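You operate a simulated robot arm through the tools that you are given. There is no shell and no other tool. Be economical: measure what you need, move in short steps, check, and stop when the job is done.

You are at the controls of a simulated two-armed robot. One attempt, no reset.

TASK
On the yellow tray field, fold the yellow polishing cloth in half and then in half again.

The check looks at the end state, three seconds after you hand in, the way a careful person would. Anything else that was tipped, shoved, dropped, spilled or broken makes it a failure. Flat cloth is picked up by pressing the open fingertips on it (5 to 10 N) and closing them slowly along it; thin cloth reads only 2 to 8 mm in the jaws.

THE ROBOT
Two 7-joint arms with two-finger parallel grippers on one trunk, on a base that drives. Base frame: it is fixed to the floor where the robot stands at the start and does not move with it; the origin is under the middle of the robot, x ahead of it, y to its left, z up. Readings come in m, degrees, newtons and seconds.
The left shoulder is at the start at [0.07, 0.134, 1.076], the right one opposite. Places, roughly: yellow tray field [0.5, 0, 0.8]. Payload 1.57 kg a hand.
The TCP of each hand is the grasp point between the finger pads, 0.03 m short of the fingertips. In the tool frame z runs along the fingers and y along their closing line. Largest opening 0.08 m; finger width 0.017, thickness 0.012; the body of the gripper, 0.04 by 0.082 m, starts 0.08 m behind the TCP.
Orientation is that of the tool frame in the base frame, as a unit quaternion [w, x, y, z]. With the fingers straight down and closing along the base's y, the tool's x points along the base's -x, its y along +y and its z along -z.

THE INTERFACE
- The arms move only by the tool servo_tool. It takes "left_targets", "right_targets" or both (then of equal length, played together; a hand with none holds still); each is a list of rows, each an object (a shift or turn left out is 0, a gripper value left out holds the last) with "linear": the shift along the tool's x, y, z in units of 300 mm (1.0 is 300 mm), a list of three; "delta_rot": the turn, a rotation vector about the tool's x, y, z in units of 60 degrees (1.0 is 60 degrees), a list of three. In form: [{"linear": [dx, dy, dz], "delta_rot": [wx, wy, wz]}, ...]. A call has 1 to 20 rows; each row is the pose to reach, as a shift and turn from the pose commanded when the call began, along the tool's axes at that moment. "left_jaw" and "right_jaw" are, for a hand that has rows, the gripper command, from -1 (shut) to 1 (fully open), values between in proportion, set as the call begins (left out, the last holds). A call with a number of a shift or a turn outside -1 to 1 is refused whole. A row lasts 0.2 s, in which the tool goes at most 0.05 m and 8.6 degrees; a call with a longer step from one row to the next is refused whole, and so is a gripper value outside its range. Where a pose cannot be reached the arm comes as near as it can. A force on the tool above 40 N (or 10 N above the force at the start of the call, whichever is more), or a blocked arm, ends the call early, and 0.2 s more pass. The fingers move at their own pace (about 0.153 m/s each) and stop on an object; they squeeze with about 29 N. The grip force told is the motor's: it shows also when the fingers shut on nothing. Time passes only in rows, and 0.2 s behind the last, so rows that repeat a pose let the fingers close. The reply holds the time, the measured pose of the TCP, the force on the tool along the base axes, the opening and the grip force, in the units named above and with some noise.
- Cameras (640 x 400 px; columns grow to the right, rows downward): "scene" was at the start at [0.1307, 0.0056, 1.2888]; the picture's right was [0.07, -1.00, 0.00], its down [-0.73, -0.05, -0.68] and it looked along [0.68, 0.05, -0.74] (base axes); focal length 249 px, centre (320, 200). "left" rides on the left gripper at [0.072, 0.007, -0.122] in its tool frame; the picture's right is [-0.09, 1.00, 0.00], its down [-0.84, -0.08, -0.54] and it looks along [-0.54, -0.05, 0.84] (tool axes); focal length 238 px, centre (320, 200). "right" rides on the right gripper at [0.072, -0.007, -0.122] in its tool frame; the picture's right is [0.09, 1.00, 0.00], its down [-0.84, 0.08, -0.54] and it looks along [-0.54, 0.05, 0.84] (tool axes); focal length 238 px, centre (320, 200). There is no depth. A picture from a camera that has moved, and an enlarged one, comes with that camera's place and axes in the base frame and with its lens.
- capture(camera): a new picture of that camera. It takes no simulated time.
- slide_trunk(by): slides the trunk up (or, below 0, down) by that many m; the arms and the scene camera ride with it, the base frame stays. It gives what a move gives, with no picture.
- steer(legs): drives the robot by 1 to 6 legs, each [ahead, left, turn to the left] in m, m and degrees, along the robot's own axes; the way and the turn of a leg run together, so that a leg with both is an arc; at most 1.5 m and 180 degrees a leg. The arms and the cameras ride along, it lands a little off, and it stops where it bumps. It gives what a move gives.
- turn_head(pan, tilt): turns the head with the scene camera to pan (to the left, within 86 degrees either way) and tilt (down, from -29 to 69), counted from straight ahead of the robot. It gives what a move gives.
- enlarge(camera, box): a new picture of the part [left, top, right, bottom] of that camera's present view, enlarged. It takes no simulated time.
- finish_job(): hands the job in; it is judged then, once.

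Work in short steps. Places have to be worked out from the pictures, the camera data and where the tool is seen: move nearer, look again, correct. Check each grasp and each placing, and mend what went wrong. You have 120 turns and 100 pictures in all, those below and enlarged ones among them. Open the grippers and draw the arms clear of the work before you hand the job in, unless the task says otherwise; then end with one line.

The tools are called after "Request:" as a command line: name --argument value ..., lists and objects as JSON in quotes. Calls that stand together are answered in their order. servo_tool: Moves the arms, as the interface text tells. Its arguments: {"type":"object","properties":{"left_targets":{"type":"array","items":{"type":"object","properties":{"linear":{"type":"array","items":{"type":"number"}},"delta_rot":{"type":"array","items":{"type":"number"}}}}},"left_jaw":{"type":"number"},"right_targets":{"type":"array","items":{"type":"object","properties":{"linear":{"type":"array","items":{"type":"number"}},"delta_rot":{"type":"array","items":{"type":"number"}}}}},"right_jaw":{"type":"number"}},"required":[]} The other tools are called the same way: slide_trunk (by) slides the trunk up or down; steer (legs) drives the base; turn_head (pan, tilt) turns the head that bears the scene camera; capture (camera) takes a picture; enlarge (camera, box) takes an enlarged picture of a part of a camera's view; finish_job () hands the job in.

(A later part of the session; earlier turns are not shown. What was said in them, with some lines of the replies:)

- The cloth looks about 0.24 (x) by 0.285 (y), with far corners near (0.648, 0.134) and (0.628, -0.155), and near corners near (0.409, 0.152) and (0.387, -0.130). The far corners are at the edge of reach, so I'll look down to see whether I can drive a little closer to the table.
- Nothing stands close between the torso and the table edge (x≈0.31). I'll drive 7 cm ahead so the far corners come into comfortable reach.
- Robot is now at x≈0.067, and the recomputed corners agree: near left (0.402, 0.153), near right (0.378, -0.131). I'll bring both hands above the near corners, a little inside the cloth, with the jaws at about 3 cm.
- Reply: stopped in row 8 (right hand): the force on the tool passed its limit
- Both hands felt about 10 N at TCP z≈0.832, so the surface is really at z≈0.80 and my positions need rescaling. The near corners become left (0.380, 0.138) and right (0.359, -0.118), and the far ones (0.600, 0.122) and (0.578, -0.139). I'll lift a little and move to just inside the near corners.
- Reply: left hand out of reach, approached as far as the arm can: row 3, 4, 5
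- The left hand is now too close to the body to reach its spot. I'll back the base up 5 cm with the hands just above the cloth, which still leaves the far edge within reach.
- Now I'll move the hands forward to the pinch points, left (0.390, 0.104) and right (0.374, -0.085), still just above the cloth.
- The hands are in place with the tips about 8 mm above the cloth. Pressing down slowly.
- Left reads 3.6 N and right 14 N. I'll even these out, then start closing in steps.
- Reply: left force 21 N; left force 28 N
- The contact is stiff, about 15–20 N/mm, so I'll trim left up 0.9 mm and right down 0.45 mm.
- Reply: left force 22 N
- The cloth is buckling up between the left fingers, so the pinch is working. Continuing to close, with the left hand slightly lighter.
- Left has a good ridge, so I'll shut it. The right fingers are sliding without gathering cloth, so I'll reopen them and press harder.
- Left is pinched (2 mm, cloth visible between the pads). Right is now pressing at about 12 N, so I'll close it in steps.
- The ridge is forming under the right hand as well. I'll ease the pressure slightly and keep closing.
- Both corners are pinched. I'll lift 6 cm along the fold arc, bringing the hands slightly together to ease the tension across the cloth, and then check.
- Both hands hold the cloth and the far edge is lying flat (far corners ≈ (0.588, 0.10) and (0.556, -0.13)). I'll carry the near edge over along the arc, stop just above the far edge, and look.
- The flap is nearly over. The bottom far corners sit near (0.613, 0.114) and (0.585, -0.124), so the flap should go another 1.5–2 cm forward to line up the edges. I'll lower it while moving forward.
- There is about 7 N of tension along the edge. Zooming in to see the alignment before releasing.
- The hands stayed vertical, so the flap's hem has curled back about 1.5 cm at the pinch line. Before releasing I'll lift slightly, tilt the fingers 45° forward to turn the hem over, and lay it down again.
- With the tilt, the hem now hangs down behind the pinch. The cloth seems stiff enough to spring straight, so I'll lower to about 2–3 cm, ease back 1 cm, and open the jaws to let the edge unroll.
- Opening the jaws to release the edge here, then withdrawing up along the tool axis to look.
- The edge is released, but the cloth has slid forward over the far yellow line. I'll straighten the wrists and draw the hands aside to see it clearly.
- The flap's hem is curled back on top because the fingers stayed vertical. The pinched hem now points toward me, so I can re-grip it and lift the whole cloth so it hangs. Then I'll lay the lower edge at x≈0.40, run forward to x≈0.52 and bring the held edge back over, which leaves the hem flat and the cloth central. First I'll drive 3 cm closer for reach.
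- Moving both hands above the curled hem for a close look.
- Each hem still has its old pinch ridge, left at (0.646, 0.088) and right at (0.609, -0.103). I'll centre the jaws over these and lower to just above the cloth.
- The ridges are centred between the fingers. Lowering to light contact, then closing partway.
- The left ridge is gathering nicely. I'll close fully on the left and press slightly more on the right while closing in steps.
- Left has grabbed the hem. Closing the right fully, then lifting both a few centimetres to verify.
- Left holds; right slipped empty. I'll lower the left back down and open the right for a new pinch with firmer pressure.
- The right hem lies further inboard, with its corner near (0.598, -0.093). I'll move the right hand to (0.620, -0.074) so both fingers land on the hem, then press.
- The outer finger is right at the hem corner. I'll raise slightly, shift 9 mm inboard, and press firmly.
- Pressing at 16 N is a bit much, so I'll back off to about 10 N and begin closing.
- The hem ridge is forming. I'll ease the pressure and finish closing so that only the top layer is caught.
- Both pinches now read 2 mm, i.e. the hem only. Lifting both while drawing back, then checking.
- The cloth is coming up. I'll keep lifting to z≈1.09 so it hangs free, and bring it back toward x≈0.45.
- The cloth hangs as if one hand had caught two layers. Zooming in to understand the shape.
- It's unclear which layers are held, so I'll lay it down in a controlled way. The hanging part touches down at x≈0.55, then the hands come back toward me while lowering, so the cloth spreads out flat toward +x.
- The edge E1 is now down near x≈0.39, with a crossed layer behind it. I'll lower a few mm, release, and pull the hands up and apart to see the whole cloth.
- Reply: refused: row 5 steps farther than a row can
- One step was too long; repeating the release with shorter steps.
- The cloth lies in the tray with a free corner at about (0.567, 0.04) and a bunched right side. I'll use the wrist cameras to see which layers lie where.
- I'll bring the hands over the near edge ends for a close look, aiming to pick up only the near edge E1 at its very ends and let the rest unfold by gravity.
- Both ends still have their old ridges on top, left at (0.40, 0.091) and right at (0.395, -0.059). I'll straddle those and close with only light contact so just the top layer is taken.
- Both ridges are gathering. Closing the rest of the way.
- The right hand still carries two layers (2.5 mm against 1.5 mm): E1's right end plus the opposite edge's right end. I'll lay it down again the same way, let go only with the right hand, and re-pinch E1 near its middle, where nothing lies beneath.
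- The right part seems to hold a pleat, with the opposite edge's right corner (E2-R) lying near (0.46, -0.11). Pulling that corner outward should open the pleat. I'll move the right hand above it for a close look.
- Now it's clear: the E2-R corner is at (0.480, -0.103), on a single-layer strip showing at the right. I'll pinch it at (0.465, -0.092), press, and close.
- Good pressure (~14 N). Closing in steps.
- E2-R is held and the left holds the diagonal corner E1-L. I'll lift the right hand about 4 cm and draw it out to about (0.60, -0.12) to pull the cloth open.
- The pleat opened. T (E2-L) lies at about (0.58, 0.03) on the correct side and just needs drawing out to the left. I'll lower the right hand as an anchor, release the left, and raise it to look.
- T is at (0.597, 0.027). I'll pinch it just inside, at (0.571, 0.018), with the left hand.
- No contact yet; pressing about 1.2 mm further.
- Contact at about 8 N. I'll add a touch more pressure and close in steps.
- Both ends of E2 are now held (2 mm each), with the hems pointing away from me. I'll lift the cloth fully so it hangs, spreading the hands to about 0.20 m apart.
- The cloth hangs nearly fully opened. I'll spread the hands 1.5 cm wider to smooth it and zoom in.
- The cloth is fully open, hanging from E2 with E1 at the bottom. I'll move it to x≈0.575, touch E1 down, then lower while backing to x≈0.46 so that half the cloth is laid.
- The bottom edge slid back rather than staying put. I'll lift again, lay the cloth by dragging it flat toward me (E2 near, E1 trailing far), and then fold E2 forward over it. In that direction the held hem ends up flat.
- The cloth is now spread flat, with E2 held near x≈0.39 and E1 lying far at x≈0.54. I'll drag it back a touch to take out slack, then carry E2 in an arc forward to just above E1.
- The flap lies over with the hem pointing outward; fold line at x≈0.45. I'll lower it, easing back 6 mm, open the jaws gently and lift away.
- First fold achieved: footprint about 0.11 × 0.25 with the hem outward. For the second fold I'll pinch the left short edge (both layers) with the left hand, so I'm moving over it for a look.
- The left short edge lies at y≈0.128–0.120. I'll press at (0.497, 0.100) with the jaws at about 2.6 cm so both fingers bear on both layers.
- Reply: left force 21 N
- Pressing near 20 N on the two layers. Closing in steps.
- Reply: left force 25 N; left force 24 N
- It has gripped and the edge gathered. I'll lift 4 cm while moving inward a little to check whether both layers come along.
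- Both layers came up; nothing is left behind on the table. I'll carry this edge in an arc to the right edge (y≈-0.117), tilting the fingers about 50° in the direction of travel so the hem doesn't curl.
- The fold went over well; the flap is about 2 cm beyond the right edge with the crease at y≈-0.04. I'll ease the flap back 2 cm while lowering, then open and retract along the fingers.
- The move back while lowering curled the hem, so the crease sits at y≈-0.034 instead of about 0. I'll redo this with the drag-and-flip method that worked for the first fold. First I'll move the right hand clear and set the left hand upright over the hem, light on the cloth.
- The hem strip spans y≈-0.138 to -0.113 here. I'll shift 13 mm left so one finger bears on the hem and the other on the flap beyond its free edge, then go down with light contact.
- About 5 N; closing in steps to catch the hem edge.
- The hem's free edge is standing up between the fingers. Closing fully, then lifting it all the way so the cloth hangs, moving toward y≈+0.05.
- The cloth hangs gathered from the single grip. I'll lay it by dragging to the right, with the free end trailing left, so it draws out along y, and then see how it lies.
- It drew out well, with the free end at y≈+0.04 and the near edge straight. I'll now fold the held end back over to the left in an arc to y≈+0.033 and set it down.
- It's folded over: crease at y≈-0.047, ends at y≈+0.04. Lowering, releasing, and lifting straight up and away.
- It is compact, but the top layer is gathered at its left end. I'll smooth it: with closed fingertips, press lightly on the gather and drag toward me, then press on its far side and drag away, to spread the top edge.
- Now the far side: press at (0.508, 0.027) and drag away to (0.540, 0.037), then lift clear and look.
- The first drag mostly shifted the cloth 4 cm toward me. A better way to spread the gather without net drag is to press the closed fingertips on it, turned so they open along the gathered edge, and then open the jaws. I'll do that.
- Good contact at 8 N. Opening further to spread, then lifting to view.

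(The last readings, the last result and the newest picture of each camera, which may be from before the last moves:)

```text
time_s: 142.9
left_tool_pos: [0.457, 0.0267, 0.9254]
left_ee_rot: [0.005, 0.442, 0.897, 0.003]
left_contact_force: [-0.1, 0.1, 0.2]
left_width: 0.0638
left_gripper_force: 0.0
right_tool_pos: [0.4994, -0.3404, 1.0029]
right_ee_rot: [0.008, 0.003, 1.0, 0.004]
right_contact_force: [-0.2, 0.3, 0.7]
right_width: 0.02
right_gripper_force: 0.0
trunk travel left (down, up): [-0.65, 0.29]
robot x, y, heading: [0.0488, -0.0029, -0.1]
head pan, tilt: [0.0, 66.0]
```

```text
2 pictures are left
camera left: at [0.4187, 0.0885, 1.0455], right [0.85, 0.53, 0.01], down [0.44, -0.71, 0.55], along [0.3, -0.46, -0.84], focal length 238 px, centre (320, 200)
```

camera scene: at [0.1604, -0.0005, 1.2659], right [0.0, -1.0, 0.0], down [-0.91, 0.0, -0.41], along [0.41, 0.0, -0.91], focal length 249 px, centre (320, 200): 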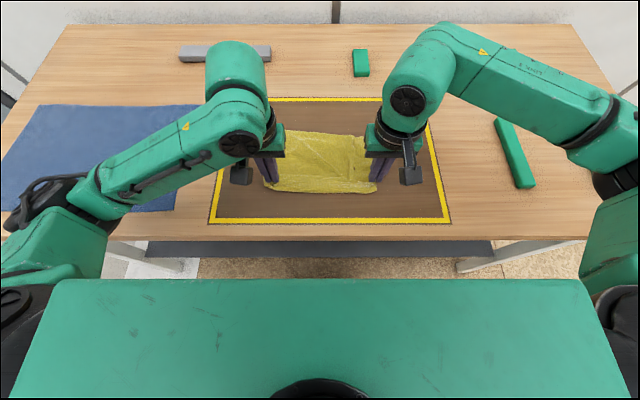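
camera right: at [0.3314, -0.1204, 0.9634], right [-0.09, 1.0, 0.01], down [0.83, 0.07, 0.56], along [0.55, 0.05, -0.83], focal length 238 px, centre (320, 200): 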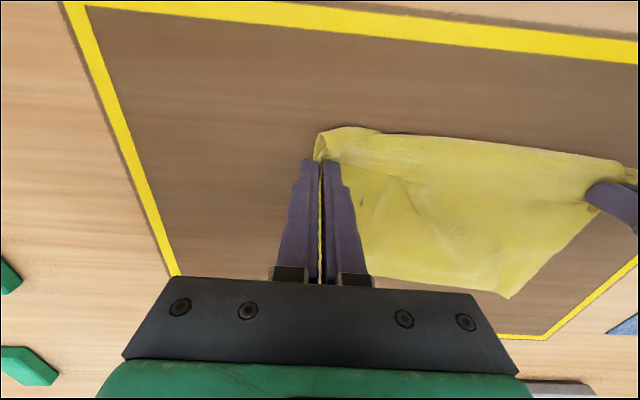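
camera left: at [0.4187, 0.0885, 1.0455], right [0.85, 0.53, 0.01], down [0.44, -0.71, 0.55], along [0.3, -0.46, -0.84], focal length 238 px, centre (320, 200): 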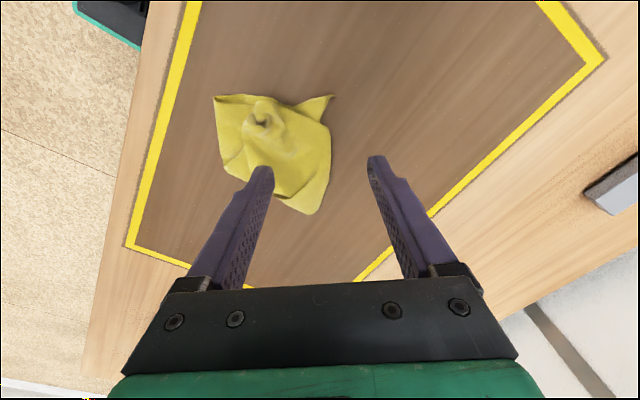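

The cloth is now a roughly square packet about 0.13 m, inside the tray (x 0.36–0.50), with one small standing pucker near (0.405, 0.014). I'll withdraw the left hand first.

Request:
servo_tool --left_targets '[{"linear": [0.03, 0.03, -0.1], "delta_rot": [0, 0, -0.06]}, {"linear": [0.1, 0.1, -0.18], "delta_rot": [0, 0, -0.18]}, {"linear": [0.18, 0.17, -0.25], "delta_rot": [0, 0, -0.3]}, {"linear": [0.26, 0.25, -0.3], "delta_rot": [0, 0, -0.42]}, {"linear": [0.34, 0.33, -0.317], "delta_rot": [0, 0, -0.54]}, {"linear": [0.42, 0.4, -0.317], "delta_rot": [0, 0, -0.66]}, {"linear": [0.49, 0.46, -0.317], "delta_rot": [0, 0, -0.78]}, {"linear": [0.543, 0.513, -0.317], "delta_rot": [0, 0, -0.88]}]' --left_jaw 0.6

Request:
enlarge --camera "scene" --box '[250, 110, 410, 220]'

```text
time_s: 144.7
left_tool_pos: [0.4807, 0.2502, 1.0197]
left_ee_rot: [0.006, -0.004, 1.0, 0.001]
left_contact_force: [-0.6, 0.0, 0.0]
left_width: 0.0641
left_gripper_force: 0.1
right_tool_pos: [0.4989, -0.3396, 1.0027]
right_ee_rot: [0.008, 0.003, 1.0, 0.003]
right_contact_force: [-1.5, -0.4, 0.2]
right_width: 0.02
right_gripper_force: 0.0
trunk travel left (down, up): [-0.65, 0.29]
robot x, y, heading: [0.0484, 0.0026, -0.1]
head pan, tilt: [0.0, 66.0]
```

```text
3.64 times, centred on (330, 165) of scene
camera zoom: at [0.16, 0.0002, 1.266], right [0.0, -1.0, 0.0], down [-0.91, 0.0, -0.41], along [0.41, 0.0, -0.91], focal length 906 px, centre (284, 327)
```

zoom: 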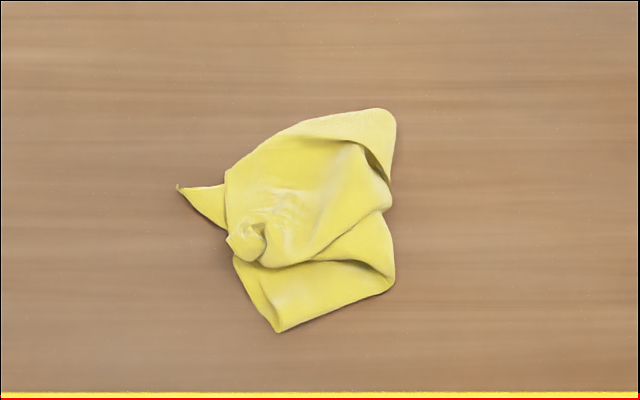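

A small pucker stands at about (0.420, 0.021). I'll press it flat once with the closed left fingertips, rise straight up, and withdraw.

Request:
servo_tool --left_targets '[{"linear": [0.04, -0.14, 0.05]}, {"linear": [0.08, -0.28, 0.1]}, {"linear": [0.12, -0.42, 0.15]}, {"linear": [0.15, -0.55, 0.22]}, {"linear": [0.18, -0.67, 0.3]}, {"linear": [0.202, -0.75, 0.38]}, {"linear": [0.202, -0.764, 0.48]}, {"linear": [0.202, -0.764, 0.56]}, {"linear": [0.202, -0.764, 0.595]}, {"linear": [0.202, -0.764, 0.605]}, {"linear": [0.202, -0.764, 0.605]}, {"linear": [0.202, -0.764, 0.53]}, {"linear": [0.202, -0.764, 0.4]}, {"linear": [0.19, -0.66, 0.32]}, {"linear": [0.16, -0.52, 0.25]}, {"linear": [0.12, -0.38, 0.2]}, {"linear": [0.08, -0.25, 0.12]}, {"linear": [0.04, -0.12, 0.06]}, {"linear": [0, 0, 0]}]' --left_jaw -1

Request:
servo_tool --left_targets '[{"linear": [0, 0, 0]}, {"linear": [0, 0, 0]}, {"linear": [0, 0, 0]}]' --right_targets '[{"linear": [0, 0, 0]}, {"linear": [0, 0, 0]}, {"linear": [0, 0, 0]}]' --left_jaw 1 --right_jaw 1

Request:
capture --camera "scene"

```text
time_s: 148.7
left_tool_pos: [0.4785, 0.2514, 1.0208]
left_ee_rot: [0.006, -0.003, 1.0, 0.0]
left_contact_force: [0.5, 0.6, 0.2]
left_width: 0.0
left_gripper_force: 21.3
right_tool_pos: [0.4988, -0.3394, 1.0016]
right_ee_rot: [0.008, 0.003, 1.0, 0.004]
right_contact_force: [-0.3, 1.1, 0.5]
right_width: 0.0199
right_gripper_force: 0.1
trunk travel left (down, up): [-0.65, 0.29]
robot x, y, heading: [0.0538, -0.0037, -0.1]
head pan, tilt: [0.0, 66.0]
```

```text
time_s: 149.5
left_tool_pos: [0.4795, 0.2517, 1.0189]
left_ee_rot: [0.006, -0.003, 1.0, 0.0]
left_contact_force: [0.2, 0.0, -0.1]
left_width: 0.08
left_gripper_force: 0.1
right_tool_pos: [0.4997, -0.3399, 1.0019]
right_ee_rot: [0.008, 0.003, 1.0, 0.004]
right_contact_force: [0.0, -0.1, 0.4]
right_width: 0.0799
right_gripper_force: 0.0
trunk travel left (down, up): [-0.65, 0.29]
robot x, y, heading: [0.0508, -0.0026, -0.2]
head pan, tilt: [0.0, 66.0]
```

```text
0 pictures are left
camera scene: at [0.1601, -0.0006, 1.266], right [0.0, -1.0, 0.0], down [-0.91, 0.0, -0.41], along [0.41, 0.0, -0.91], focal length 249 px, centre (320, 200)
```

scene: 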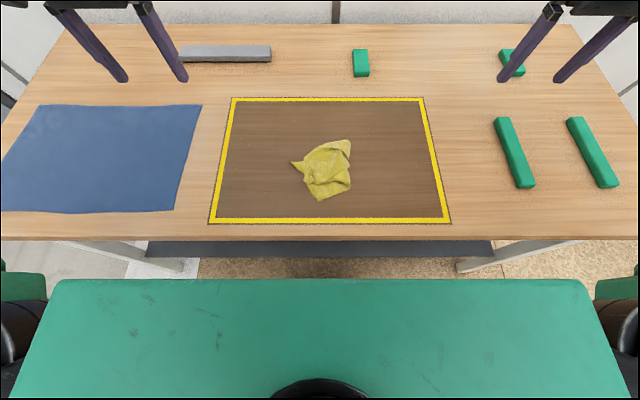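

The cloth lies inside the tray, folded over twice. Nothing else has moved, and both grippers are open and clear. I have no pictures left, so I'm handing in.

Request:
finish_job

```text
The job is handed in.
```

I handed the job in with the yellow cloth folded over twice inside the yellow tray field, but the result is untidy: the second fold is gathered and not square, and one corner sticks out about 3 cm on the left, so it may not pass a careful check; nothing else on the table was disturbed.
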